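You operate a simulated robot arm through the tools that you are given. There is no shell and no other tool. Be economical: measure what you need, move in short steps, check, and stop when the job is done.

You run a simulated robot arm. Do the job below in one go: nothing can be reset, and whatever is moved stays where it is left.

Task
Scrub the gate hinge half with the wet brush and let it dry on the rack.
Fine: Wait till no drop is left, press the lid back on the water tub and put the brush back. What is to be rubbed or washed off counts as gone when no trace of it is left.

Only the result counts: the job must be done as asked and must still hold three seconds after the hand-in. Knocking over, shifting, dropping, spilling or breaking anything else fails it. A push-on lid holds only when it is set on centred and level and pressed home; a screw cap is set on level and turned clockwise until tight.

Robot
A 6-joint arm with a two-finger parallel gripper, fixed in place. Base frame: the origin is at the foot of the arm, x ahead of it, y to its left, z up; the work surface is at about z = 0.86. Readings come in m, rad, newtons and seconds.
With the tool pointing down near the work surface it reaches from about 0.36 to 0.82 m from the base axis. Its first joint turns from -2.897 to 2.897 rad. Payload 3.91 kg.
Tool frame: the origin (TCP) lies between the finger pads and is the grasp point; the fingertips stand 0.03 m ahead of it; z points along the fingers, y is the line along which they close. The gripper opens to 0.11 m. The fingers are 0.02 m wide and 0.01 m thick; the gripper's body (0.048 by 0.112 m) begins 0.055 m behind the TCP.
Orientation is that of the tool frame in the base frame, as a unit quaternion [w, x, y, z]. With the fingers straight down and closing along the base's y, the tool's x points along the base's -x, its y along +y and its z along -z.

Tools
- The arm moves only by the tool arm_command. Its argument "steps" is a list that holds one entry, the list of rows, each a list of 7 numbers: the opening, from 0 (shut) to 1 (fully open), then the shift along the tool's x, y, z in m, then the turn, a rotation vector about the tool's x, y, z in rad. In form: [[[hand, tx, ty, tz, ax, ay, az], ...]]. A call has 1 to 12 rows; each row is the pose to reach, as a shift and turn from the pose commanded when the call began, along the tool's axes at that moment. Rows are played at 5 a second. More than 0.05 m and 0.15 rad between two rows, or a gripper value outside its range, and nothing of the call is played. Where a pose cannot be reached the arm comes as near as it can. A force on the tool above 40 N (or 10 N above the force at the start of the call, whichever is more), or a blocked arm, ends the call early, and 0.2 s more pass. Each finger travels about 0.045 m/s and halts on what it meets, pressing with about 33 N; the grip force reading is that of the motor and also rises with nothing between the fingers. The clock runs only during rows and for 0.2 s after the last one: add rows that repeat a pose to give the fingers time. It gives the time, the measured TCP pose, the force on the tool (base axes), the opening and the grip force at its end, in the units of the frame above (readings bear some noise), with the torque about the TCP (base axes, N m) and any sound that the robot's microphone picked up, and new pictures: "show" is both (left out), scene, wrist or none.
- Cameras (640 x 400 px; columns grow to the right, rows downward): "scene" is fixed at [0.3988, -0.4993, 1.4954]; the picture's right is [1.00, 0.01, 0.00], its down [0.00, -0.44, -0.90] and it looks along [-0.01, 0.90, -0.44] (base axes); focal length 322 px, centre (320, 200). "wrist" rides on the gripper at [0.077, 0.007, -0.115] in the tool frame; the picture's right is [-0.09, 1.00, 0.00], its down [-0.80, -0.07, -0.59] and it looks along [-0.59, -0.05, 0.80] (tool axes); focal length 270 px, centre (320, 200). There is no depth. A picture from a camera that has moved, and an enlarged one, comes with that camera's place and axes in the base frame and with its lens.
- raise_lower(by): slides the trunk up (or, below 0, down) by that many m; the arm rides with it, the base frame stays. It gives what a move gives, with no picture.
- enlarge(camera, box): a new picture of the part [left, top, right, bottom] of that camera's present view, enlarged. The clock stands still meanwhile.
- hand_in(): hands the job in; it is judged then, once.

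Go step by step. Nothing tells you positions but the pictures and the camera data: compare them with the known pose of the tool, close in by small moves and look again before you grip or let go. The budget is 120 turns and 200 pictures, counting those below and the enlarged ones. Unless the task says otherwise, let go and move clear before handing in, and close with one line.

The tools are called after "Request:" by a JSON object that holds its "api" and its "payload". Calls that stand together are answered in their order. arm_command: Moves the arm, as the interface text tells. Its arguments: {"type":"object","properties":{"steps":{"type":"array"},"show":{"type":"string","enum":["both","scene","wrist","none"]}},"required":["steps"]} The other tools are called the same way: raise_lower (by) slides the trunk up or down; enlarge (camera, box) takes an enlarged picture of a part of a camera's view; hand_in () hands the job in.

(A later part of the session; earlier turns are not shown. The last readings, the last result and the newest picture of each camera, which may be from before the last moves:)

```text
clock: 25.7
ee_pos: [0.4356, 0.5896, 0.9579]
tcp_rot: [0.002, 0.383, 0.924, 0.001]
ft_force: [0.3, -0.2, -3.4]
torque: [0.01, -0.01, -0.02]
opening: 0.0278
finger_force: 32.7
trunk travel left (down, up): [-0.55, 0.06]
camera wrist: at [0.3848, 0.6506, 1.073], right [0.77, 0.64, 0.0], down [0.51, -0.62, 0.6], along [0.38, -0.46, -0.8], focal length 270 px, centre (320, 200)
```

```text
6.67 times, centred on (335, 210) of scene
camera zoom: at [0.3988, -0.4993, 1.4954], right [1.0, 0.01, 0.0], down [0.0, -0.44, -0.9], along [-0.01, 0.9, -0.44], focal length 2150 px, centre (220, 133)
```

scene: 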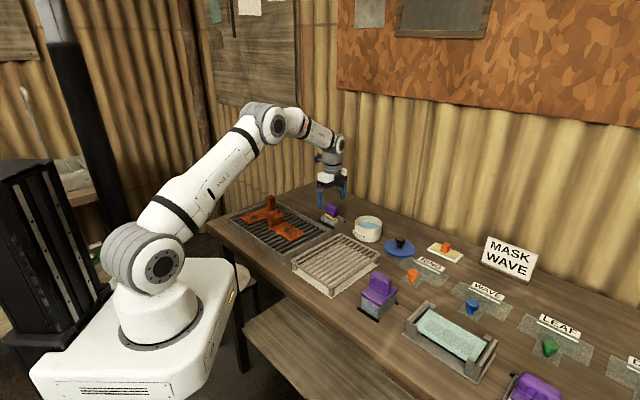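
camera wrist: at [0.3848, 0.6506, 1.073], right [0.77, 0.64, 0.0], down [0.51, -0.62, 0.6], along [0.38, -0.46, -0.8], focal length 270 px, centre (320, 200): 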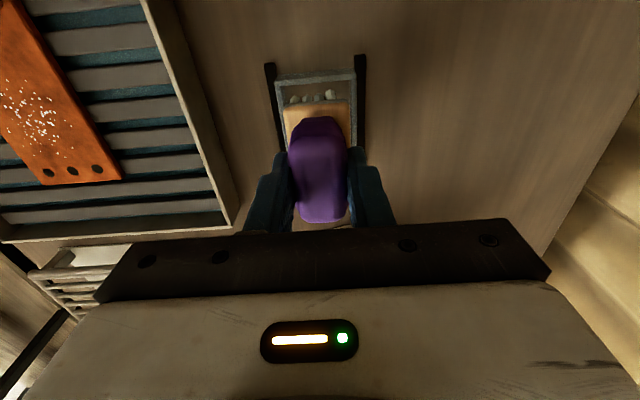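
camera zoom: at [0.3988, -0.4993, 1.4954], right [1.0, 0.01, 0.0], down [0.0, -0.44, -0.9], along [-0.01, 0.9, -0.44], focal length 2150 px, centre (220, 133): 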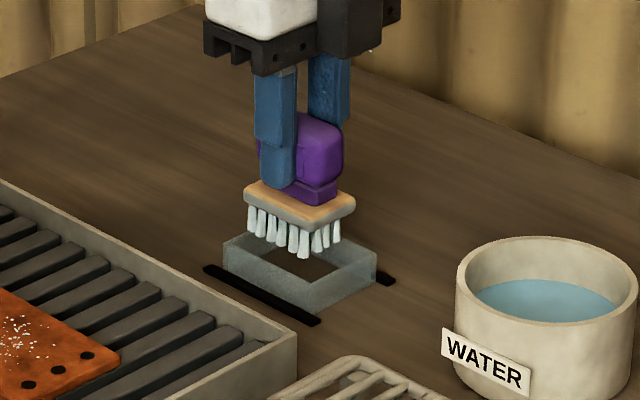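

Aligned with the holder. Lowering the rest slowly.

Request:
{"api": "arm_command", "payload": {"steps": [[[0.1, -0.0, 0.0, 0.008, 0, 0, 0], [0.1, 0, 0, 0.015, 0, 0, 0], [0.1, 0, 0, 0.02, 0, 0, 0], [0.1, 0, 0, 0.023, 0, 0, 0], [0.1, 0, 0, 0.024, 0, 0, 0]]], "show": "wrist"}}

Request:
{"api": "enlarge", "payload": {"camera": "scene", "box": [300, 180, 370, 240]}}

```text
clock: 26.9
ee_pos: [0.437, 0.5895, 0.9356]
tcp_rot: [0.002, 0.383, 0.924, 0.001]
ft_force: [0.6, 0.1, -1.4]
torque: [0.0, 0.03, -0.02]
opening: 0.0277
finger_force: 33.4
trunk travel left (down, up): [-0.55, 0.06]
camera wrist: at [0.3864, 0.6493, 1.0498], right [0.77, 0.64, 0.0], down [0.51, -0.62, 0.6], along [0.38, -0.46, -0.8], focal length 270 px, centre (320, 200)
```

wrist: 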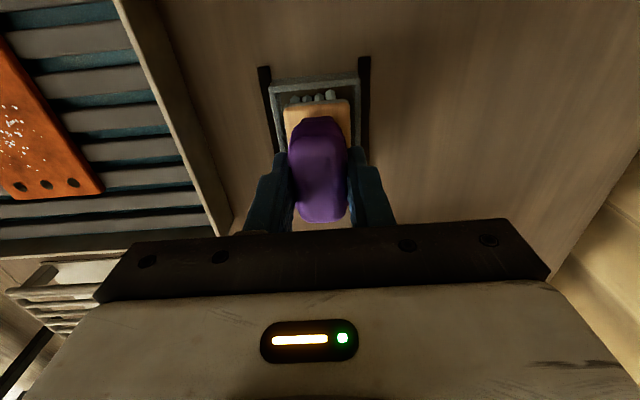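

```text
6.67 times, centred on (335, 210) of scene
camera zoom: at [0.3988, -0.4993, 1.4954], right [1.0, 0.01, 0.0], down [0.0, -0.44, -0.9], along [-0.01, 0.9, -0.44], focal length 2150 px, centre (220, 133)
```

zoom: 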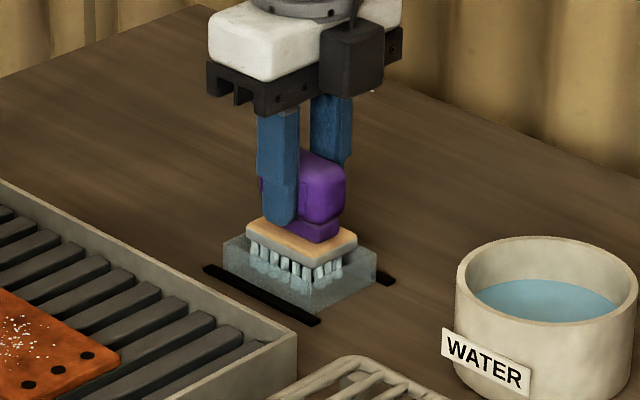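

It's inside the holder; a few mm more to seat it.

Request:
{"api": "arm_command", "payload": {"steps": [[[0.1, 0.001, 0, 0.0015, 0, 0, 0], [0.1, 0.001, 0, 0.003, 0, 0, 0], [0.1, 0.001, 0, 0.003, 0, 0, 0]]], "show": "none"}}

```text
clock: 27.7
ee_pos: [0.435, 0.5895, 0.9323]
tcp_rot: [0.002, 0.382, 0.924, 0.0]
ft_force: [0.2, 0.1, -2.7]
torque: [0.01, 0.01, 0.03]
opening: 0.0277
finger_force: 33.0
trunk travel left (down, up): [-0.55, 0.06]
```

Request:
{"api": "arm_command", "payload": {"steps": [[[0.1, 0, 0, 0.001, 0, 0, 0], [0.1, 0, 0, 0.002, 0, 0, 0], [0.1, 0, 0, 0.002, 0, 0, 0]]], "show": "none"}}

Request:
{"api": "enlarge", "payload": {"camera": "scene", "box": [310, 195, 390, 245]}}

```text
clock: 28.5
ee_pos: [0.435, 0.5902, 0.9313]
tcp_rot: [0.001, 0.383, 0.924, 0.001]
ft_force: [0.2, -4.8, 3.9]
torque: [-0.4, 0.07, 0.06]
opening: 0.0278
finger_force: 33.1
trunk travel left (down, up): [-0.55, 0.06]
```

```text
8.00 times, centred on (350, 220) of scene
camera zoom: at [0.3988, -0.4993, 1.4954], right [1.0, 0.01, 0.0], down [0.0, -0.44, -0.9], along [-0.01, 0.9, -0.44], focal length 2580 px, centre (80, 40)
```

zoom: 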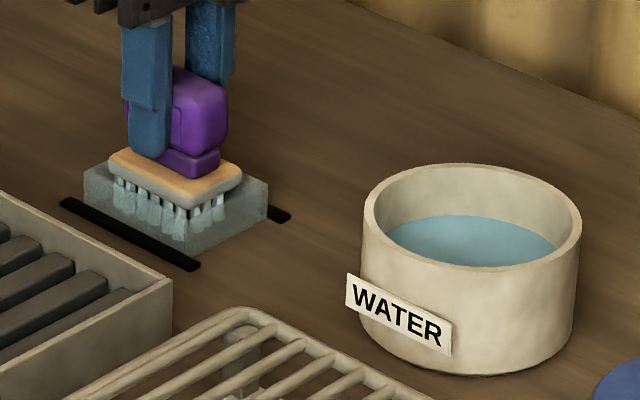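

Seated as originally. Release and rise.

Request:
{"api": "arm_command", "payload": {"steps": [[[0.3, 0, 0, 0, 0, 0, 0], [0.5, 0, 0, 0, 0, 0, 0], [0.7, 0, 0, 0, 0, 0, 0], [0.8, 0, 0, 0, 0, 0, 0], [0.8, 0, 0, 0, 0, 0, 0], [0.8, 0, 0, -0.03, 0, 0, 0], [0.8, 0, 0, -0.07, 0, 0, 0], [0.8, 0, 0, -0.11, 0, 0, 0], [0.8, 0, 0, -0.14, 0, 0, 0], [0.8, 0, 0, -0.14, 0, 0, 0]]], "show": "wrist"}}

Request:
{"api": "enlarge", "payload": {"camera": "scene", "box": [310, 195, 390, 245]}}

Request:
{"api": "enlarge", "payload": {"camera": "wrist", "box": [0, 0, 280, 200]}}

```text
clock: 30.7
ee_pos: [0.4361, 0.5905, 1.0702]
tcp_rot: [0.002, 0.382, 0.924, 0.001]
ft_force: [-0.1, -0.1, 0.9]
torque: [0.01, 0.0, 0.0]
opening: 0.0883
finger_force: 0.0
trunk travel left (down, up): [-0.55, 0.06]
camera wrist: at [0.3856, 0.6514, 1.1847], right [0.77, 0.64, 0.0], down [0.51, -0.62, 0.6], along [0.38, -0.46, -0.8], focal length 270 px, centre (320, 200)
```

wrist: 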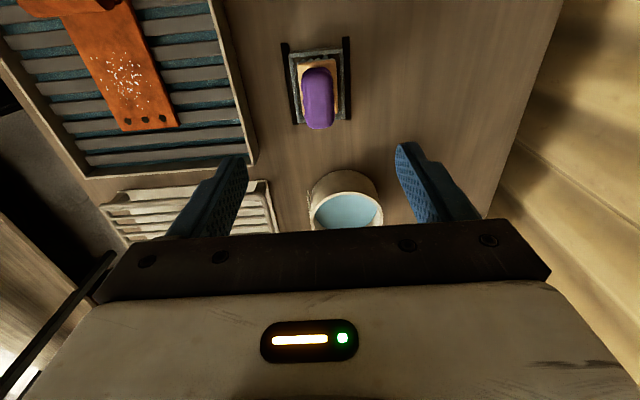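

```text
8.00 times, centred on (350, 220) of scene
camera zoom: at [0.3988, -0.4993, 1.4954], right [1.0, 0.01, 0.0], down [0.0, -0.44, -0.9], along [-0.01, 0.9, -0.44], focal length 2580 px, centre (80, 40)
```

zoom: 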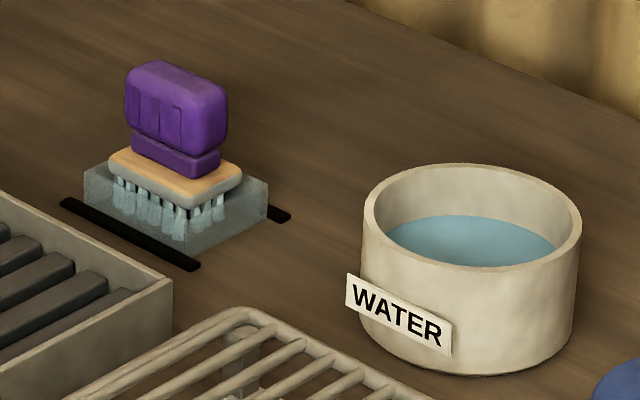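

```text
2.00 times, centred on (140, 100) of wrist
camera zoom: at [0.3856, 0.6514, 1.1847], right [0.77, 0.64, 0.0], down [0.51, -0.62, 0.6], along [0.38, -0.46, -0.8], focal length 541 px, centre (680, 400)
```

zoom: 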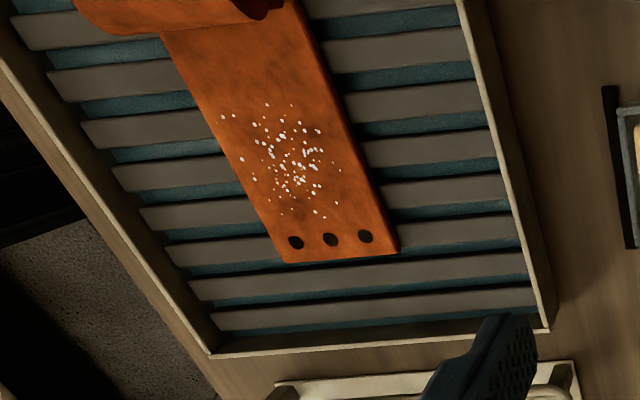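

Brush is back in place with hinge clean but wet. Now I'll turn the gripper 90° and hover over the hinge's barrel to lift it by that.

Request:
{"api": "arm_command", "payload": {"steps": [[[0.8, 0.009, -0.016, 0, 0, 0, -0.131], [0.8, 0.018, -0.032, 0, 0, 0, -0.262], [0.8, 0.027, -0.048, 0, 0, 0, -0.393], [0.8, 0.036, -0.064, 0, 0, 0, -0.524], [0.8, 0.045, -0.08, 0, 0, 0, -0.655], [0.8, 0.054, -0.096, 0, 0, 0, -0.786], [0.8, 0.063, -0.112, 0, 0, 0, -0.917], [0.8, 0.072, -0.128, 0, 0, 0, -1.048], [0.8, 0.081, -0.144, 0, 0, 0, -1.179], [0.8, 0.09, -0.16, 0, 0, 0, -1.31], [0.8, 0.1, -0.176, 0, 0, 0, -1.441], [0.8, 0.109, -0.192, 0, 0, 0, -1.571]]], "show": "both"}}

```text
clock: 33.3
ee_pos: [0.2215, 0.5326, 1.0699]
tcp_rot: [0.002, -0.383, 0.924, 0.0]
ft_force: [-0.2, -0.4, -0.1]
torque: [0.02, -0.01, -0.02]
opening: 0.0878
finger_force: 0.0
trunk travel left (down, up): [-0.55, 0.06]
camera wrist: at [0.1614, 0.4835, 1.1843], right [-0.64, 0.77, 0.0], down [0.61, 0.52, 0.6], along [0.46, 0.38, -0.8], focal length 270 px, centre (320, 200)
```

scene: 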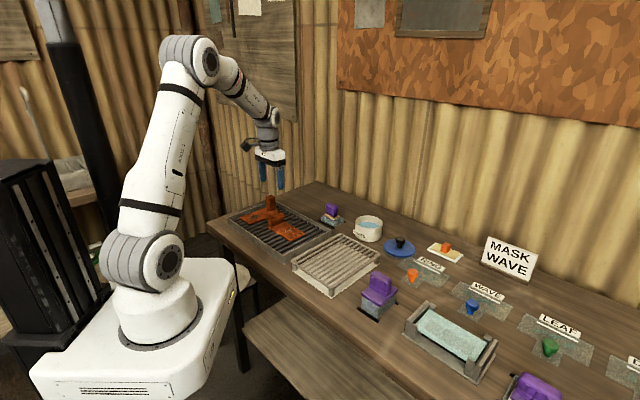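
wrist: 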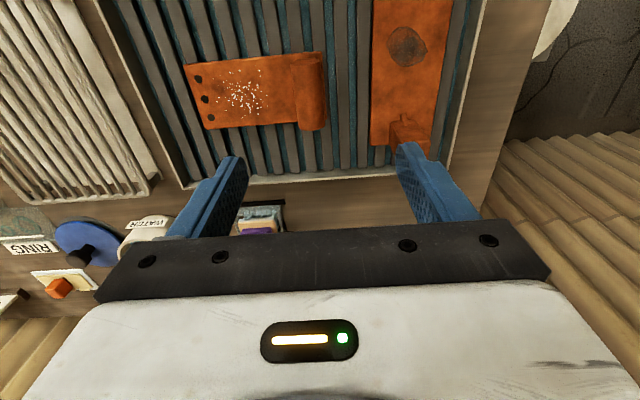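

Request:
{"api": "enlarge", "payload": {"camera": "wrist", "box": [170, 30, 450, 205]}}

Request:
{"api": "enlarge", "payload": {"camera": "scene", "box": [225, 130, 325, 250]}}

```text
2.29 times, centred on (310, 118) of wrist
camera zoom: at [0.1614, 0.4835, 1.1843], right [-0.64, 0.77, 0.0], down [0.61, 0.52, 0.6], along [0.46, 0.38, -0.8], focal length 618 px, centre (343, 389)
```

zoom: 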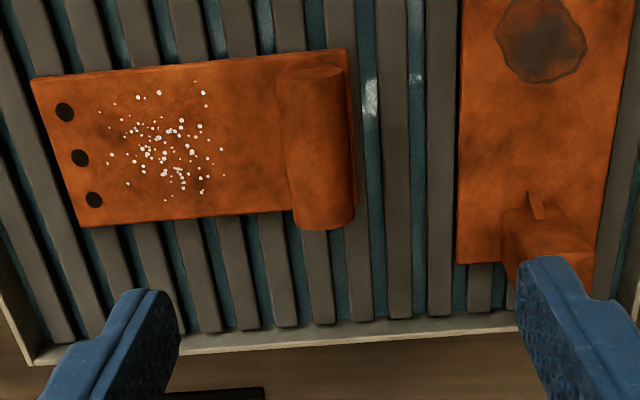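

```text
3.33 times, centred on (275, 190) of scene
camera zoom: at [0.3988, -0.4993, 1.4954], right [1.0, 0.01, 0.0], down [0.0, -0.44, -0.9], along [-0.01, 0.9, -0.44], focal length 1075 px, centre (470, 233)
```

zoom: 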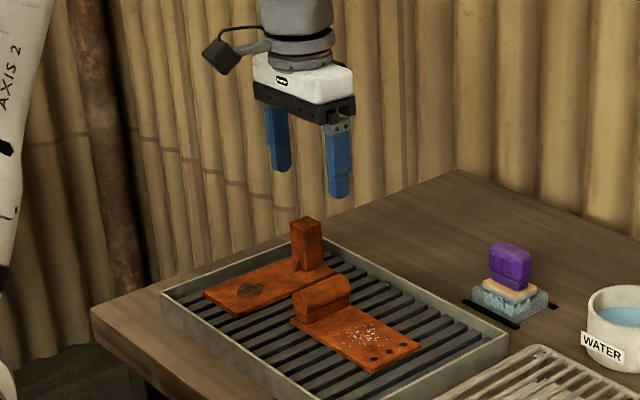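

The barrel is centred near (0.221, 0.521), z≈0.92, about 27 mm thick. I'll narrow the gripper, correct and descend partway.

Request:
{"api": "arm_command", "payload": {"steps": [[[0.55, 0.008, -0.008, 0.02, 0, 0, 0], [0.55, 0.008, -0.008, 0.05, 0, 0, 0], [0.55, 0.008, -0.008, 0.08, 0, 0, 0], [0.55, 0.008, -0.008, 0.1, 0, 0, 0], [0.55, 0.008, -0.008, 0.1, 0, 0, 0]]], "show": "wrist"}}

Request:
{"api": "enlarge", "payload": {"camera": "scene", "box": [235, 170, 305, 240]}}

```text
clock: 34.5
ee_pos: [0.222, 0.5217, 0.9689]
tcp_rot: [0.002, -0.383, 0.924, -0.002]
ft_force: [0.5, -0.1, 0.9]
torque: [-0.04, -0.02, -0.02]
opening: 0.0606
finger_force: 0.1
trunk travel left (down, up): [-0.55, 0.06]
camera wrist: at [0.1615, 0.4728, 1.0836], right [-0.64, 0.77, 0.0], down [0.61, 0.52, 0.6], along [0.46, 0.38, -0.8], focal length 270 px, centre (320, 200)
```

wrist: 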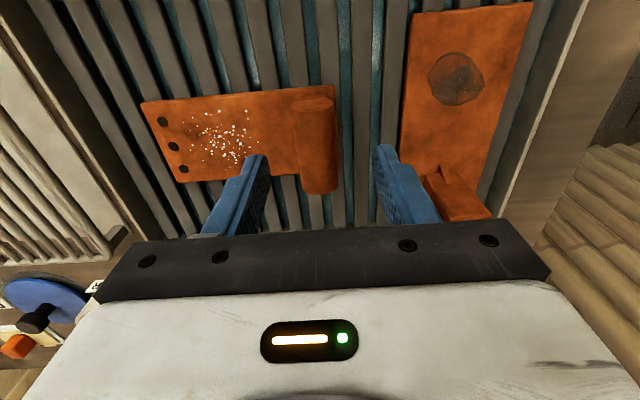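

```text
5.71 times, centred on (270, 205) of scene
camera zoom: at [0.3988, -0.4993, 1.4954], right [1.0, 0.01, 0.0], down [0.0, -0.44, -0.9], along [-0.01, 0.9, -0.44], focal length 1843 px, centre (606, 171)
```

zoom: 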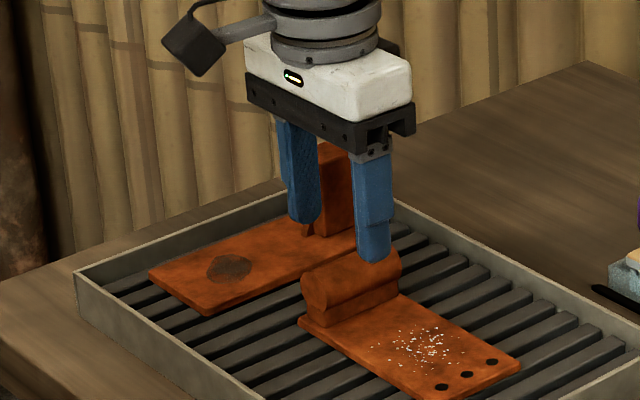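

Well centred. Descend and grip the barrel.

Request:
{"api": "arm_command", "payload": {"steps": [[[0.55, 0, 0, 0.02, 0, 0, 0], [0.55, 0, 0, 0.034, 0, 0, 0], [0.4, 0, 0, 0.034, 0, 0, 0], [0.2, 0, 0, 0.034, 0, 0, 0], [0.05, 0, 0, 0.034, 0, 0, 0], [0.05, 0, 0, 0.034, 0, 0, 0], [0.05, 0, 0, 0.034, 0, 0, 0]]], "show": "wrist"}}

Request:
{"api": "enlarge", "payload": {"camera": "scene", "box": [235, 170, 305, 240]}}

```text
clock: 36.1
ee_pos: [0.2229, 0.5201, 0.9345]
tcp_rot: [0.001, -0.383, 0.924, -0.001]
ft_force: [2.6, -3.0, -0.3]
torque: [-0.27, 0.01, 0.13]
opening: 0.0274
finger_force: 33.4
trunk travel left (down, up): [-0.55, 0.06]
camera wrist: at [0.1627, 0.4708, 1.0502], right [-0.64, 0.77, 0.0], down [0.62, 0.52, 0.6], along [0.46, 0.38, -0.8], focal length 270 px, centre (320, 200)
```

wrist: 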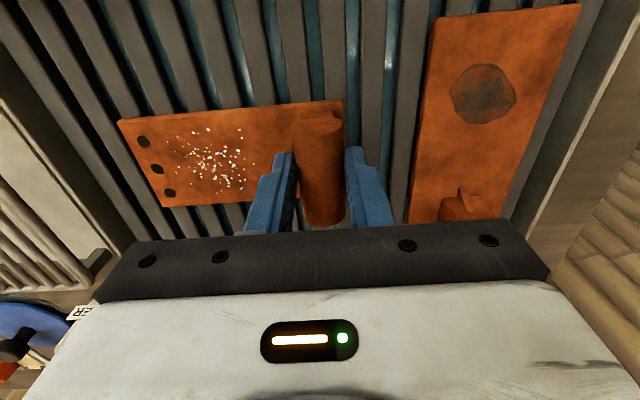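

```text
5.71 times, centred on (270, 205) of scene
camera zoom: at [0.3988, -0.4993, 1.4954], right [1.0, 0.01, 0.0], down [0.0, -0.44, -0.9], along [-0.01, 0.9, -0.44], focal length 1843 px, centre (606, 171)
```

zoom: 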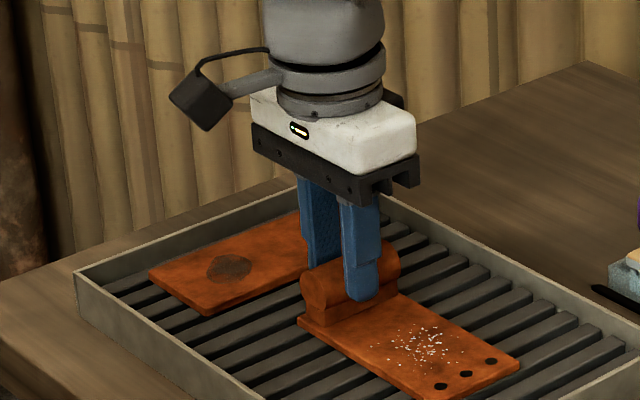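

Gripped the barrel at 27 mm. Lift a little and watch for droop.

Request:
{"api": "arm_command", "payload": {"steps": [[[0.02, 0, 0, -0.01, 0, 0, 0], [0.02, 0, 0, -0.03, 0, 0, 0], [0.02, 0, 0, -0.06, 0, 0, 0], [0.02, 0, 0, -0.08, 0, 0, 0], [0.02, 0, 0, -0.08, 0, 0, 0]]], "show": "wrist"}}

Request:
{"api": "enlarge", "payload": {"camera": "scene", "box": [225, 150, 385, 300]}}

```text
clock: 37.3
ee_pos: [0.2234, 0.522, 1.0154]
tcp_rot: [0.0, -0.382, 0.924, -0.002]
ft_force: [0.3, 0.0, -6.0]
torque: [0.12, 0.15, 0.0]
opening: 0.0274
finger_force: 32.6
trunk travel left (down, up): [-0.55, 0.06]
camera wrist: at [0.1632, 0.4734, 1.1309], right [-0.64, 0.77, 0.0], down [0.62, 0.52, 0.6], along [0.46, 0.38, -0.8], focal length 270 px, centre (320, 200)
```

wrist: 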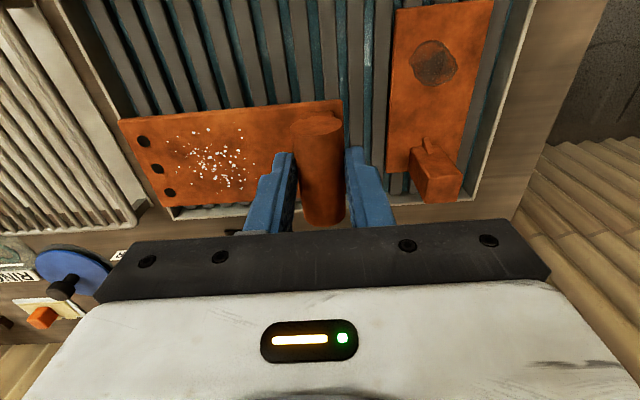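

```text
2.67 times, centred on (305, 225) of scene
camera zoom: at [0.3988, -0.4993, 1.4954], right [1.0, 0.01, 0.0], down [0.0, -0.44, -0.9], along [-0.01, 0.9, -0.44], focal length 860 px, centre (360, 133)
```

zoom: 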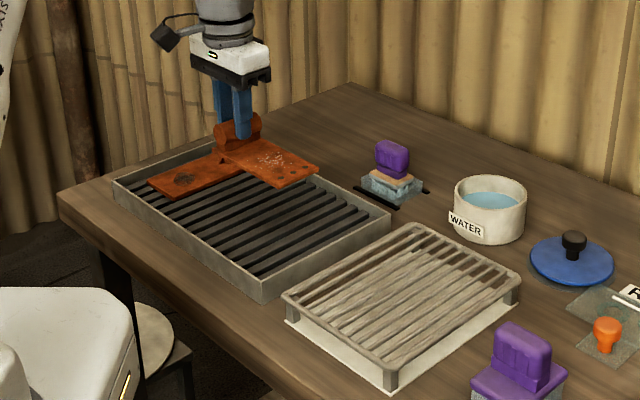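

The hinge hangs level. I'll carry it over the drying rack (centre ≈ (0.437, 0.309)), turning it so its length runs along the rack's long side.

Request:
{"api": "arm_command", "payload": {"steps": [[[0.02, 0, 0, -0.03, 0, 0, 0], [0.02, -0.005, -0.027, -0.04, 0, 0, 0.143], [0.02, -0.01, -0.054, -0.04, 0, 0, 0.286], [0.02, -0.015, -0.081, -0.04, 0, 0, 0.429], [0.02, -0.02, -0.109, -0.04, 0, 0, 0.571], [0.02, -0.025, -0.136, -0.04, 0, 0, 0.714], [0.02, -0.03, -0.164, -0.04, 0, 0, 0.857], [0.02, -0.035, -0.191, -0.04, 0, 0, 1.0], [0.02, -0.04, -0.219, -0.04, 0, 0, 1.143], [0.02, -0.045, -0.246, -0.04, 0, 0, 1.286], [0.02, -0.05, -0.274, -0.04, 0, 0, 1.429], [0.02, -0.0543, -0.302, -0.04, 0, 0, 1.571]]], "show": "both"}}

Request:
{"api": "enlarge", "payload": {"camera": "scene", "box": [280, 170, 420, 300]}}

```text
clock: 39.9
ee_pos: [0.4736, 0.3468, 1.0561]
tcp_rot: [0.001, 0.384, 0.923, -0.001]
ft_force: [0.4, -0.6, -4.7]
torque: [0.15, -0.07, 0.03]
opening: 0.0276
finger_force: 33.4
trunk travel left (down, up): [-0.55, 0.06]
camera wrist: at [0.4246, 0.4066, 1.1709], right [0.77, 0.64, 0.0], down [0.51, -0.62, 0.6], along [0.38, -0.46, -0.8], focal length 270 px, centre (320, 200)
```

scene: 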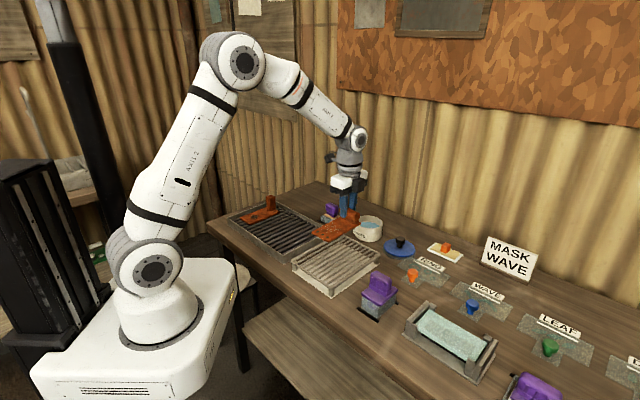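
wrist: 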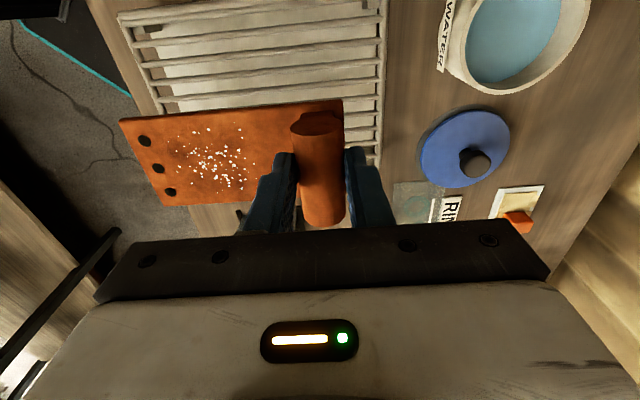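

```text
3.08 times, centred on (350, 235) of scene
camera zoom: at [0.3988, -0.4993, 1.4954], right [1.0, 0.01, 0.0], down [0.0, -0.44, -0.9], along [-0.01, 0.9, -0.44], focal length 992 px, centre (228, 92)
```

zoom: 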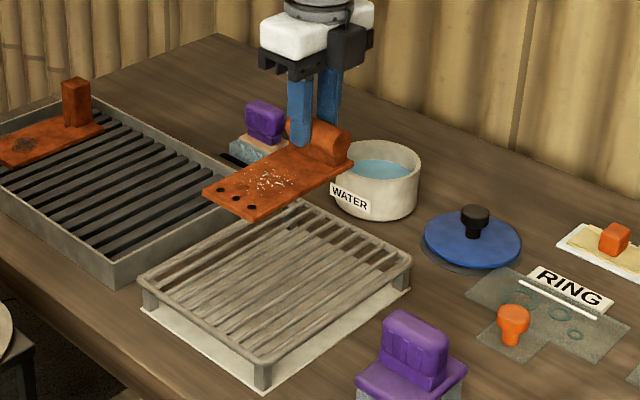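

Hinge is centred above the rack. Lower to just above it and check.

Request:
{"api": "arm_command", "payload": {"steps": [[[0.02, 0, 0, 0.03, 0, 0, 0], [0.02, 0, 0, 0.06, 0, 0, 0], [0.02, 0, 0, 0.08, 0, 0, 0], [0.02, 0, 0, 0.088, 0, 0, 0], [0.02, 0, 0, 0.088, 0, 0, 0]]], "show": "wrist"}}

Request:
{"api": "enlarge", "payload": {"camera": "scene", "box": [280, 200, 400, 300]}}

```text
clock: 41.1
ee_pos: [0.4719, 0.3439, 0.9679]
tcp_rot: [0.001, 0.383, 0.924, 0.001]
ft_force: [-0.4, -0.2, -4.7]
torque: [0.14, -0.1, -0.01]
opening: 0.0275
finger_force: 32.9
trunk travel left (down, up): [-0.55, 0.06]
camera wrist: at [0.4222, 0.4051, 1.0832], right [0.77, 0.64, 0.0], down [0.51, -0.62, 0.6], along [0.38, -0.46, -0.8], focal length 270 px, centre (320, 200)
```

wrist: 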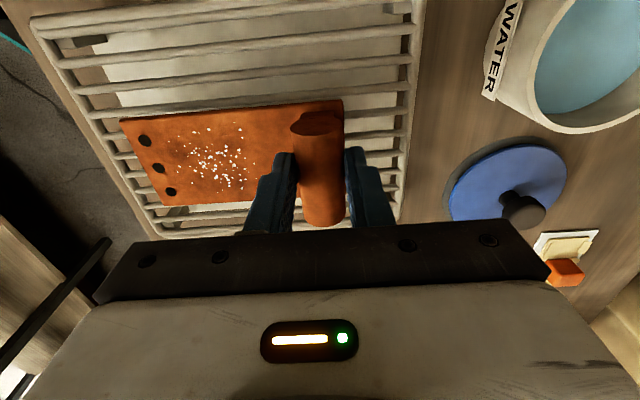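

```text
4.00 times, centred on (340, 250) of scene
camera zoom: at [0.3988, -0.4993, 1.4954], right [1.0, 0.01, 0.0], down [0.0, -0.44, -0.9], along [-0.01, 0.9, -0.44], focal length 1290 px, centre (240, 0)
```

zoom: 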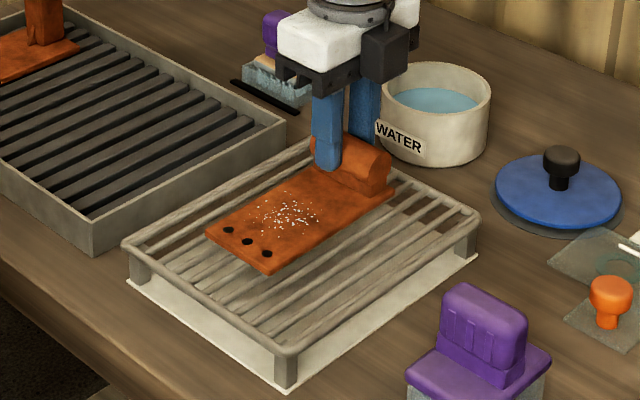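

Nearly down and well inside the frame. Lower slowly.

Request:
{"api": "arm_command", "payload": {"steps": [[[0.02, 0, 0, 0.004, 0, 0, 0], [0.02, 0, 0, 0.008, 0, 0, 0], [0.02, 0, 0, 0.012, 0, 0, 0], [0.02, 0, 0, 0.012, 0, 0, 0]]], "show": "none"}}

```text
clock: 42.1
ee_pos: [0.4735, 0.345, 0.9563]
tcp_rot: [0.001, 0.383, 0.924, 0.0]
ft_force: [-0.1, -0.3, -6.4]
torque: [0.16, -0.08, -0.03]
opening: 0.0273
finger_force: 33.2
trunk travel left (down, up): [-0.55, 0.06]
```

Request:
{"api": "arm_command", "payload": {"steps": [[[0.02, 0, 0, 0.002, 0, 0, 0], [0.02, 0, 0, 0.004, 0, 0, 0], [0.02, 0, 0, 0.006, 0, 0, 0], [0.02, 0, 0, 0.006, 0, 0, 0]]], "show": "none"}}

Request:
{"api": "enlarge", "payload": {"camera": "scene", "box": [310, 215, 390, 285]}}

```text
clock: 43.1
ee_pos: [0.474, 0.3442, 0.954]
tcp_rot: [0.003, 0.382, 0.924, 0.003]
ft_force: [2.4, 5.1, 27.0]
torque: [0.35, 0.08, -0.04]
opening: 0.0277
finger_force: 33.0
trunk travel left (down, up): [-0.55, 0.06]
```

```text
5.71 times, centred on (350, 250) of scene
camera zoom: at [0.3988, -0.4993, 1.4954], right [1.0, 0.01, 0.0], down [0.0, -0.44, -0.9], along [-0.01, 0.9, -0.44], focal length 1843 px, centre (149, -86)
```

zoom: 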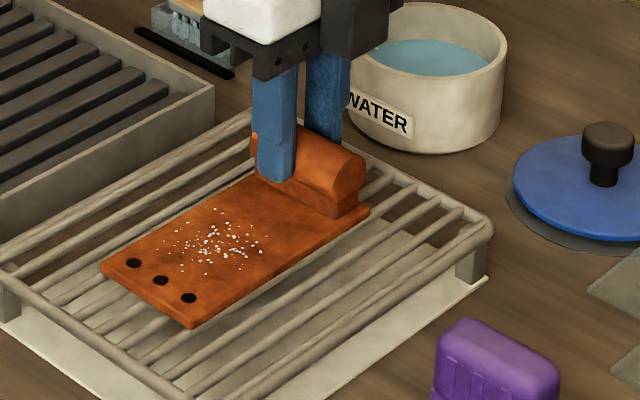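

The hinge rests on the rack. Relax the pressure, release and rise.

Request:
{"api": "arm_command", "payload": {"steps": [[[0.02, 0, 0, 0.0035, 0, 0, 0], [0.3, 0, 0, 0.0035, 0, 0, 0], [0.5, 0, 0, 0.0035, 0, 0, 0], [0.55, 0, 0, 0.0035, 0, 0, 0], [0.55, 0, 0, -0.02, 0, 0, 0], [0.55, 0, 0, -0.06, 0, 0, 0], [0.55, 0, 0, -0.1, 0, 0, 0], [0.55, 0, 0, -0.14, 0, 0, 0], [0.55, 0, 0, -0.14, 0, 0, 0]]], "show": "wrist"}}

Request:
{"api": "enlarge", "payload": {"camera": "scene", "box": [280, 200, 440, 300]}}

```text
clock: 45.1
ee_pos: [0.4707, 0.3457, 1.0882]
tcp_rot: [0.001, 0.383, 0.924, 0.0]
ft_force: [0.1, 0.7, -0.9]
torque: [0.01, -0.01, -0.01]
opening: 0.0604
finger_force: 0.1
trunk travel left (down, up): [-0.55, 0.06]
camera wrist: at [0.4203, 0.406, 1.2034], right [0.77, 0.64, 0.0], down [0.51, -0.62, 0.6], along [0.38, -0.46, -0.8], focal length 270 px, centre (320, 200)
```

wrist: 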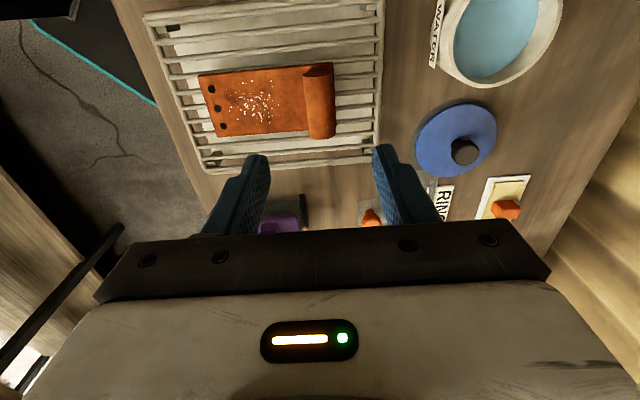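

```text
4.00 times, centred on (360, 250) of scene
camera zoom: at [0.3988, -0.4993, 1.4954], right [1.0, 0.01, 0.0], down [0.0, -0.44, -0.9], along [-0.01, 0.9, -0.44], focal length 1290 px, centre (160, 0)
```

zoom: 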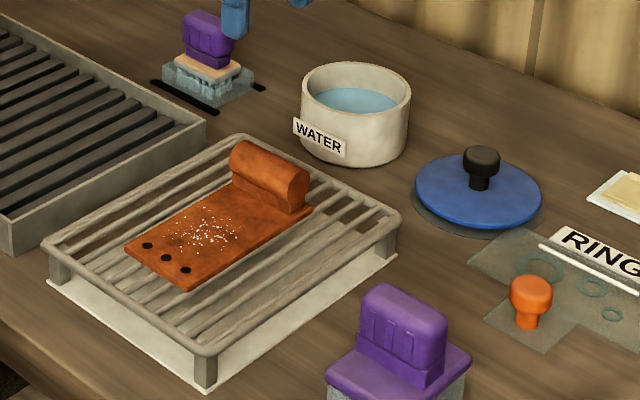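

Hinge rests flat on the rack, drying. Next the lid: its knob is near (0.653, 0.406), top z≈0.907. I'll hover above it.

Request:
{"api": "arm_command", "payload": {"steps": [[[0.55, -0.018, 0.035, 0.0, 0, 0, 0], [0.55, -0.036, 0.07, 0.0, 0, 0, 0], [0.55, -0.054, 0.105, 0.01, 0, 0, 0], [0.55, -0.072, 0.14, 0.03, 0, 0, 0], [0.55, -0.0865, 0.172, 0.05, 0, 0, 0], [0.55, -0.0865, 0.172, 0.065, 0, 0, 0], [0.55, -0.0865, 0.172, 0.065, 0, 0, 0]]], "show": "wrist"}}

Request:
{"api": "enlarge", "payload": {"camera": "scene", "box": [340, 170, 460, 280]}}

Request:
{"api": "enlarge", "payload": {"camera": "wrist", "box": [230, 40, 410, 180]}}

```text
clock: 46.7
ee_pos: [0.6576, 0.4045, 1.0246]
tcp_rot: [0.001, 0.383, 0.924, 0.0]
ft_force: [-0.4, 0.9, 0.2]
torque: [0.01, 0.01, 0.01]
opening: 0.0605
finger_force: 0.0
trunk travel left (down, up): [-0.55, 0.06]
camera wrist: at [0.6081, 0.466, 1.1393], right [0.77, 0.64, 0.0], down [0.51, -0.62, 0.6], along [0.38, -0.46, -0.8], focal length 270 px, centre (320, 200)
```

wrist: 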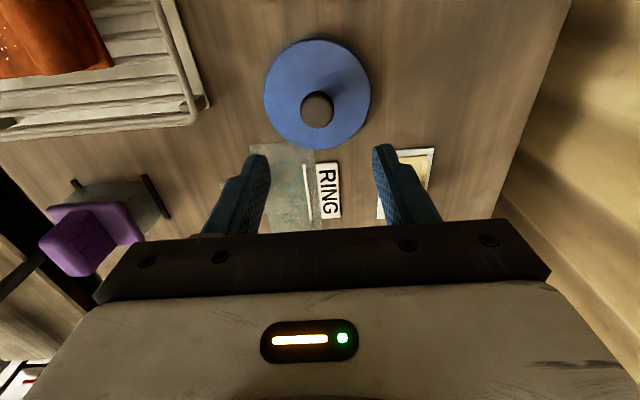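

```text
3.64 times, centred on (400, 225) of scene
camera zoom: at [0.3988, -0.4993, 1.4954], right [1.0, 0.01, 0.0], down [0.0, -0.44, -0.9], along [-0.01, 0.9, -0.44], focal length 1173 px, centre (29, 109)
```

zoom: 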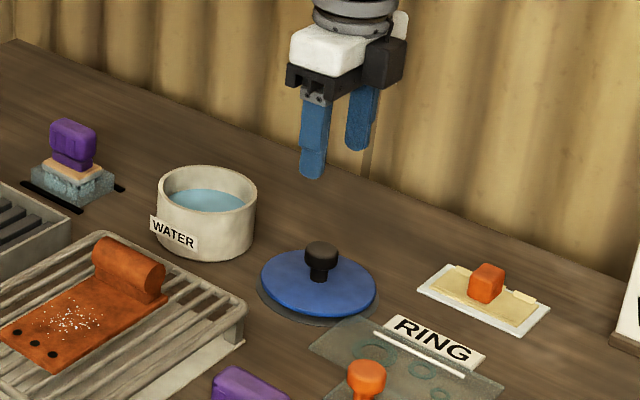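

```text
2.86 times, centred on (320, 110) of wrist
camera zoom: at [0.6081, 0.466, 1.1393], right [0.77, 0.64, 0.0], down [0.51, -0.62, 0.6], along [0.38, -0.46, -0.8], focal length 772 px, centre (320, 457)
```

zoom: 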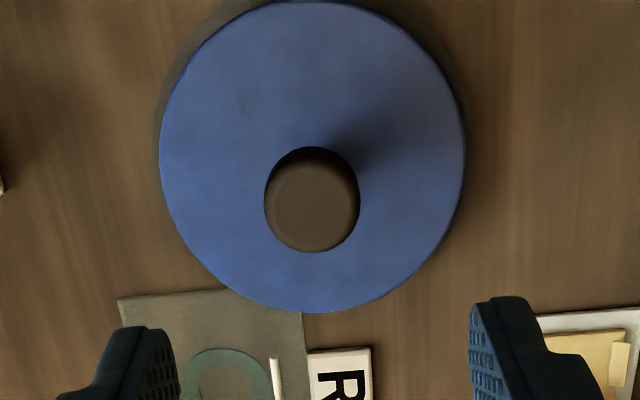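

The gripper is within 2 mm of the knob axis. Descend and grip the knob.

Request:
{"api": "arm_command", "payload": {"steps": [[[0.55, 0.002, 0, 0.04, 0, 0, 0], [0.55, 0.002, 0, 0.08, 0, 0, 0], [0.55, 0.002, 0, 0.1, 0, 0, 0], [0.55, 0.002, 0, 0.112, 0, 0, 0], [0.4, 0.002, 0, 0.112, 0, 0, 0], [0.2, 0.002, 0, 0.112, 0, 0, 0], [0.05, 0.002, 0, 0.112, 0, 0, 0], [0.05, 0.002, 0, 0.112, 0, 0, 0], [0.05, 0.002, 0, 0.112, 0, 0, 0]]], "show": "wrist"}}

Request:
{"api": "enlarge", "payload": {"camera": "scene", "box": [360, 190, 440, 270]}}

```text
clock: 48.7
ee_pos: [0.6563, 0.4081, 0.9131]
tcp_rot: [0.002, 0.383, 0.924, 0.0]
ft_force: [0.6, -0.2, -0.4]
torque: [-0.03, -0.01, -0.04]
opening: 0.028
finger_force: 33.1
trunk travel left (down, up): [-0.55, 0.06]
camera wrist: at [0.6062, 0.468, 1.0284], right [0.77, 0.64, 0.0], down [0.51, -0.62, 0.6], along [0.38, -0.46, -0.8], focal length 270 px, centre (320, 200)
```

wrist: 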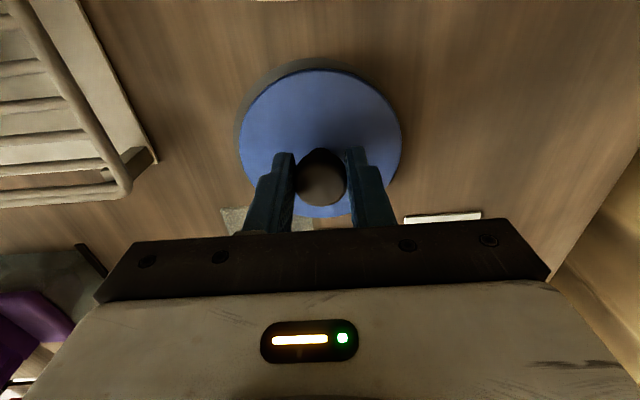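

```text
5.00 times, centred on (400, 230) of scene
camera zoom: at [0.3988, -0.4993, 1.4954], right [1.0, 0.01, 0.0], down [0.0, -0.44, -0.9], along [-0.01, 0.9, -0.44], focal length 1612 px, centre (-80, 50)
```

zoom: 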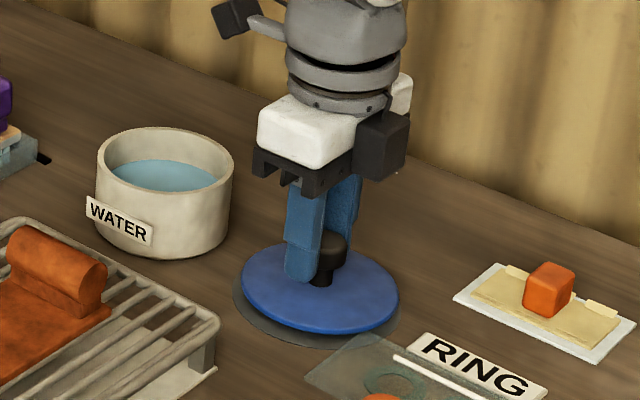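

Knob gripped (28 mm). Lift the lid and check it is level.

Request:
{"api": "arm_command", "payload": {"steps": [[[0.02, 0, 0, -0.02, 0, 0, 0], [0.02, 0, 0, -0.05, 0, 0, 0], [0.02, 0, 0, -0.09, 0, 0, 0], [0.02, 0, 0, -0.11, 0, 0, 0], [0.02, 0, 0, -0.11, 0, 0, 0]]], "show": "wrist"}}

Request:
{"api": "enlarge", "payload": {"camera": "scene", "box": [340, 170, 460, 270]}}

```text
clock: 49.9
ee_pos: [0.6544, 0.407, 1.022]
tcp_rot: [0.001, 0.383, 0.924, 0.0]
ft_force: [-0.1, -0.4, -0.6]
torque: [-0.02, 0.03, 0.06]
opening: 0.0283
finger_force: 33.6
trunk travel left (down, up): [-0.55, 0.06]
camera wrist: at [0.6049, 0.4676, 1.1375], right [0.77, 0.64, 0.0], down [0.51, -0.62, 0.6], along [0.38, -0.46, -0.8], focal length 270 px, centre (320, 200)
```

wrist: 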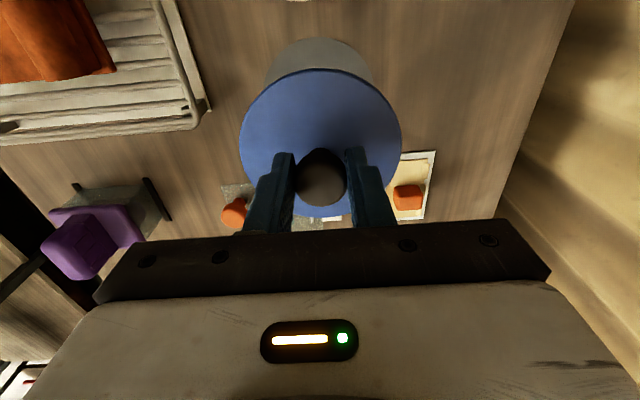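

```text
4.00 times, centred on (400, 220) of scene
camera zoom: at [0.3988, -0.4993, 1.4954], right [1.0, 0.01, 0.0], down [0.0, -0.44, -0.9], along [-0.01, 0.9, -0.44], focal length 1290 px, centre (0, 120)
```

zoom: 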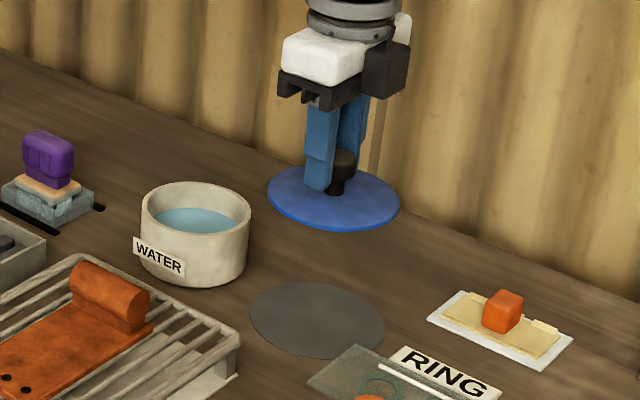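

Lid is level in the grip. Move it over the tub and look before lowering.

Request:
{"api": "arm_command", "payload": {"steps": [[[0.02, 0.03, -0.002, -0.01, 0, 0, 0], [0.02, 0.07, -0.004, -0.01, 0, 0, 0], [0.02, 0.11, -0.006, -0.01, 0, 0, 0], [0.02, 0.129, -0.0074, 0.0, 0, 0, 0], [0.02, 0.129, -0.0074, 0.01, 0, 0, 0], [0.02, 0.129, -0.0074, 0.02, 0, 0, 0], [0.02, 0.129, -0.0074, 0.02, 0, 0, 0]]], "show": "wrist"}}

Request:
{"api": "enlarge", "payload": {"camera": "scene", "box": [330, 180, 410, 250]}}

Request:
{"api": "enlarge", "payload": {"camera": "wrist", "box": [200, 30, 440, 230]}}

```text
clock: 51.5
ee_pos: [0.5596, 0.4935, 1.0044]
tcp_rot: [0.001, 0.383, 0.924, 0.001]
ft_force: [0.6, 1.0, -0.5]
torque: [0.03, 0.0, -0.02]
opening: 0.0287
finger_force: 32.9
trunk travel left (down, up): [-0.55, 0.06]
camera wrist: at [0.5094, 0.5539, 1.1197], right [0.77, 0.64, 0.0], down [0.51, -0.62, 0.6], along [0.38, -0.46, -0.8], focal length 270 px, centre (320, 200)
```

wrist: 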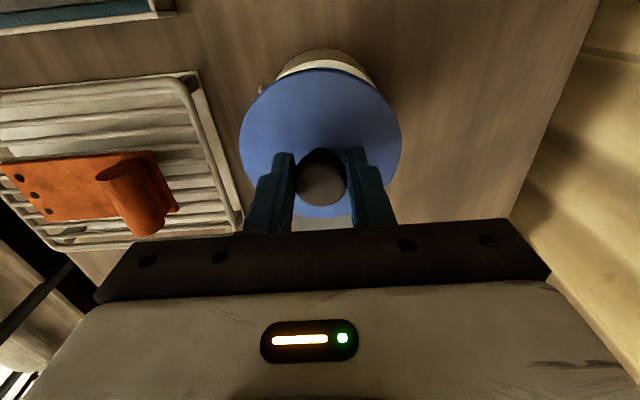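

```text
5.71 times, centred on (370, 215) of scene
camera zoom: at [0.3988, -0.4993, 1.4954], right [1.0, 0.01, 0.0], down [0.0, -0.44, -0.9], along [-0.01, 0.9, -0.44], focal length 1843 px, centre (34, 114)
```

zoom: 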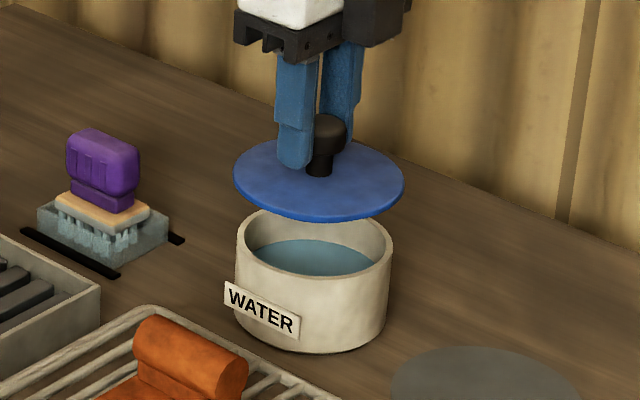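

```text
2.00 times, centred on (320, 130) of wrist
camera zoom: at [0.5094, 0.5539, 1.1197], right [0.77, 0.64, 0.0], down [0.51, -0.62, 0.6], along [0.38, -0.46, -0.8], focal length 541 px, centre (320, 340)
```

zoom: 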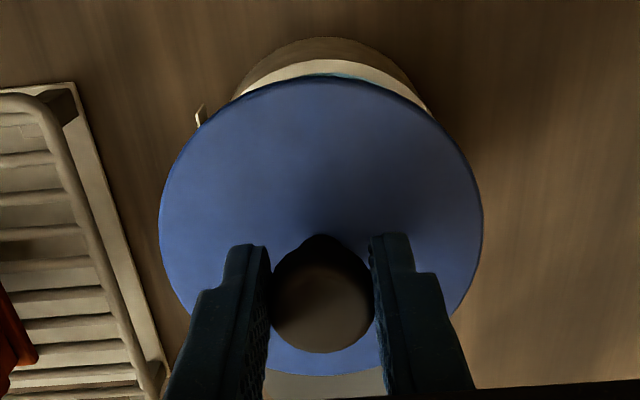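

Lid is nearly over the tub. I'll lower to a few mm above the rim to reduce parallax, with a small correction.

Request:
{"api": "arm_command", "payload": {"steps": [[[0.02, 0.001, 0.003, 0.01, 0, 0, 0], [0.02, 0.001, 0.003, 0.02, 0, 0, 0], [0.02, 0.001, 0.003, 0.024, 0, 0, 0], [0.02, 0.001, 0.003, 0.024, 0, 0, 0]]], "show": "wrist"}}

Request:
{"api": "enlarge", "payload": {"camera": "scene", "box": [340, 190, 400, 245]}}

Request:
{"api": "enlarge", "payload": {"camera": "wrist", "box": [200, 30, 440, 230]}}

```text
clock: 52.5
ee_pos: [0.559, 0.497, 0.9807]
tcp_rot: [0.001, 0.382, 0.924, 0.0]
ft_force: [-0.4, 0.1, -0.1]
torque: [0.01, 0.01, -0.01]
opening: 0.0284
finger_force: 33.2
trunk travel left (down, up): [-0.55, 0.06]
camera wrist: at [0.5107, 0.5568, 1.0954], right [0.77, 0.64, 0.0], down [0.51, -0.62, 0.6], along [0.38, -0.46, -0.8], focal length 270 px, centre (320, 200)
```

wrist: 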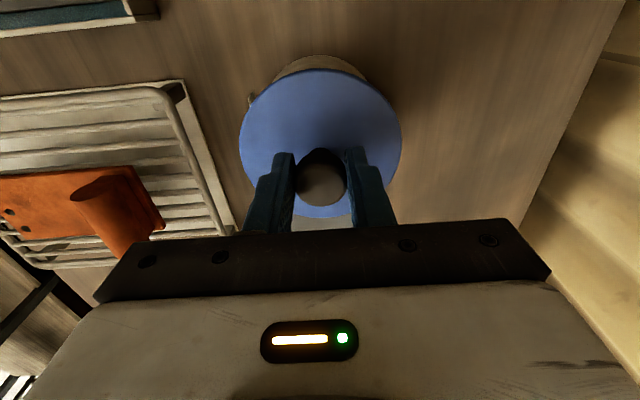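

```text
7.27 times, centred on (370, 218) of scene
camera zoom: at [0.3988, -0.4993, 1.4954], right [1.0, 0.01, 0.0], down [0.0, -0.44, -0.9], along [-0.01, 0.9, -0.44], focal length 2345 px, centre (-44, 73)
```

zoom: 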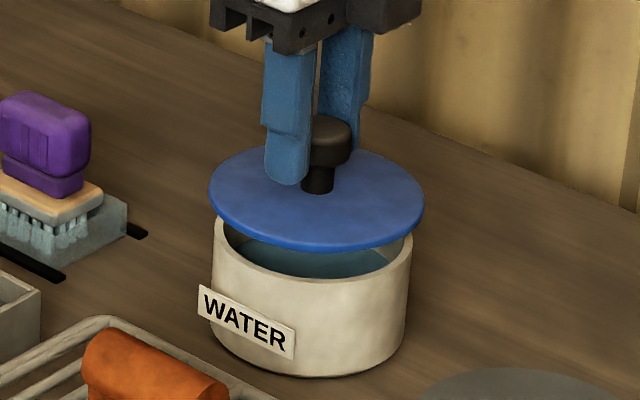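

```text
2.00 times, centred on (320, 130) of wrist
camera zoom: at [0.5107, 0.5568, 1.0954], right [0.77, 0.64, 0.0], down [0.51, -0.62, 0.6], along [0.38, -0.46, -0.8], focal length 541 px, centre (320, 340)
```

zoom: 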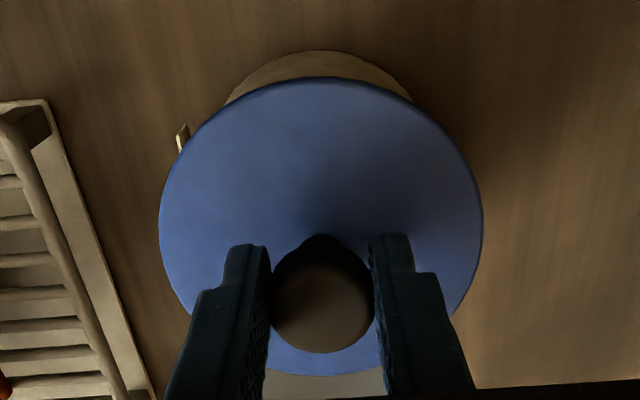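

Lid and tub axes agree within ~1–2 mm in both views. Lower to the rim gently.

Request:
{"api": "arm_command", "payload": {"steps": [[[0.02, 0, 0, 0.005, 0, 0, 0], [0.02, 0, 0, 0.01, 0, 0, 0], [0.02, 0, 0, 0.013, 0, 0, 0], [0.02, 0, 0, 0.013, 0, 0, 0]]], "show": "wrist"}}

Request:
{"api": "enlarge", "payload": {"camera": "scene", "box": [340, 190, 400, 245]}}

```text
clock: 53.5
ee_pos: [0.5586, 0.4972, 0.966]
tcp_rot: [0.001, 0.383, 0.924, 0.001]
ft_force: [-0.8, -0.4, -0.2]
torque: [-0.01, 0.01, -0.02]
opening: 0.0283
finger_force: 32.5
trunk travel left (down, up): [-0.55, 0.06]
camera wrist: at [0.5096, 0.557, 1.0803], right [0.77, 0.64, 0.0], down [0.51, -0.62, 0.6], along [0.38, -0.46, -0.8], focal length 270 px, centre (320, 200)
```

wrist: 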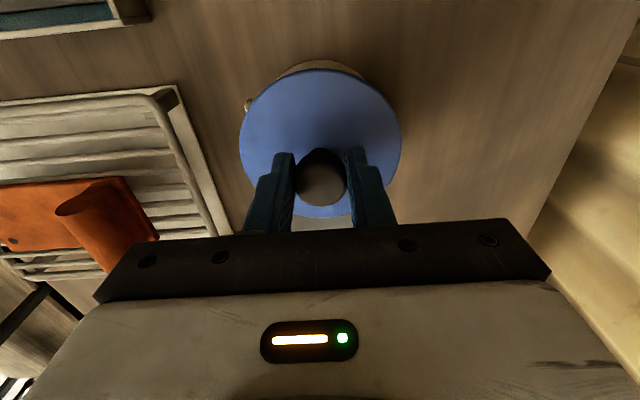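

```text
7.27 times, centred on (370, 218) of scene
camera zoom: at [0.3988, -0.4993, 1.4954], right [1.0, 0.01, 0.0], down [0.0, -0.44, -0.9], along [-0.01, 0.9, -0.44], focal length 2345 px, centre (-44, 73)
```

zoom: 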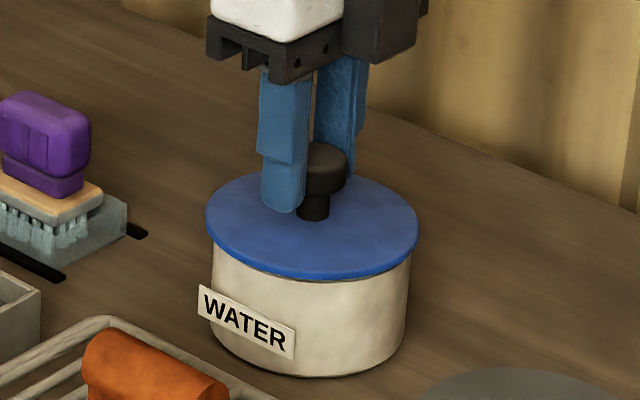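

Very close and well centred. Continue down to contact and press.

Request:
{"api": "arm_command", "payload": {"steps": [[[0.02, 0, 0, 0.002, 0, 0, 0], [0.02, 0, 0, 0.004, 0, 0, 0], [0.02, 0, 0, 0.006, 0, 0, 0], [0.02, 0, 0, 0.006, 0, 0, 0]]], "show": "none"}}

Request:
{"api": "enlarge", "payload": {"camera": "scene", "box": [340, 190, 400, 245]}}

```text
clock: 54.5
ee_pos: [0.5605, 0.4962, 0.9619]
tcp_rot: [0.002, 0.383, 0.924, 0.002]
ft_force: [2.0, 0.6, 6.5]
torque: [-0.09, 0.02, 0.01]
opening: 0.0287
finger_force: 32.8
trunk travel left (down, up): [-0.55, 0.06]
```

```text
7.27 times, centred on (370, 218) of scene
camera zoom: at [0.3988, -0.4993, 1.4954], right [1.0, 0.01, 0.0], down [0.0, -0.44, -0.9], along [-0.01, 0.9, -0.44], focal length 2345 px, centre (-44, 73)
```

zoom: 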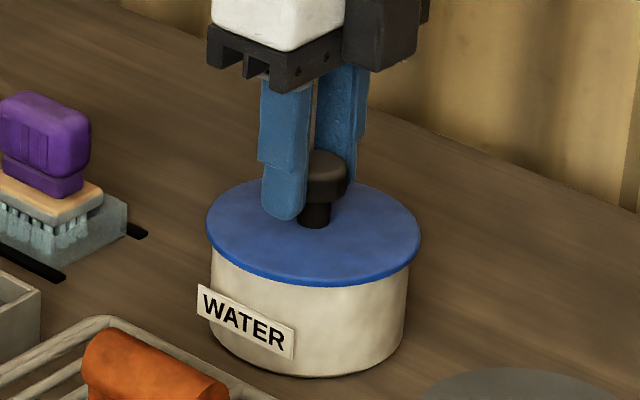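

Contact made. Press down further step by step.

Request:
{"api": "arm_command", "payload": {"steps": [[[0.02, 0.0007, -0.0007, 0.001, 0, 0, 0], [0.02, 0.0007, -0.0007, 0.002, 0, 0, 0], [0.02, 0.0007, -0.0007, 0.003, 0, 0, 0], [0.02, 0.0007, -0.0007, 0.004, 0, 0, 0], [0.02, 0.0007, -0.0007, 0.005, 0, 0, 0]]], "show": "none"}}

Request:
{"api": "enlarge", "payload": {"camera": "scene", "box": [340, 190, 400, 245]}}

```text
clock: 55.7
ee_pos: [0.5607, 0.4957, 0.9612]
tcp_rot: [0.002, 0.383, 0.924, 0.005]
ft_force: [11.1, 4.9, 36.4]
torque: [-0.09, -0.17, 0.02]
opening: 0.0283
finger_force: 33.5
trunk travel left (down, up): [-0.55, 0.06]
```

```text
7.27 times, centred on (370, 218) of scene
camera zoom: at [0.3988, -0.4993, 1.4954], right [1.0, 0.01, 0.0], down [0.0, -0.44, -0.9], along [-0.01, 0.9, -0.44], focal length 2345 px, centre (-44, 73)
```

zoom: 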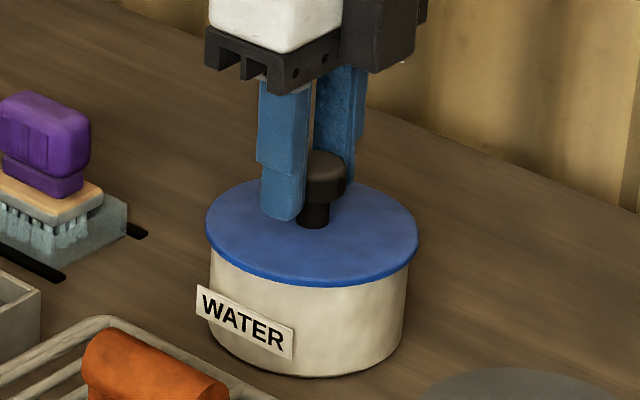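

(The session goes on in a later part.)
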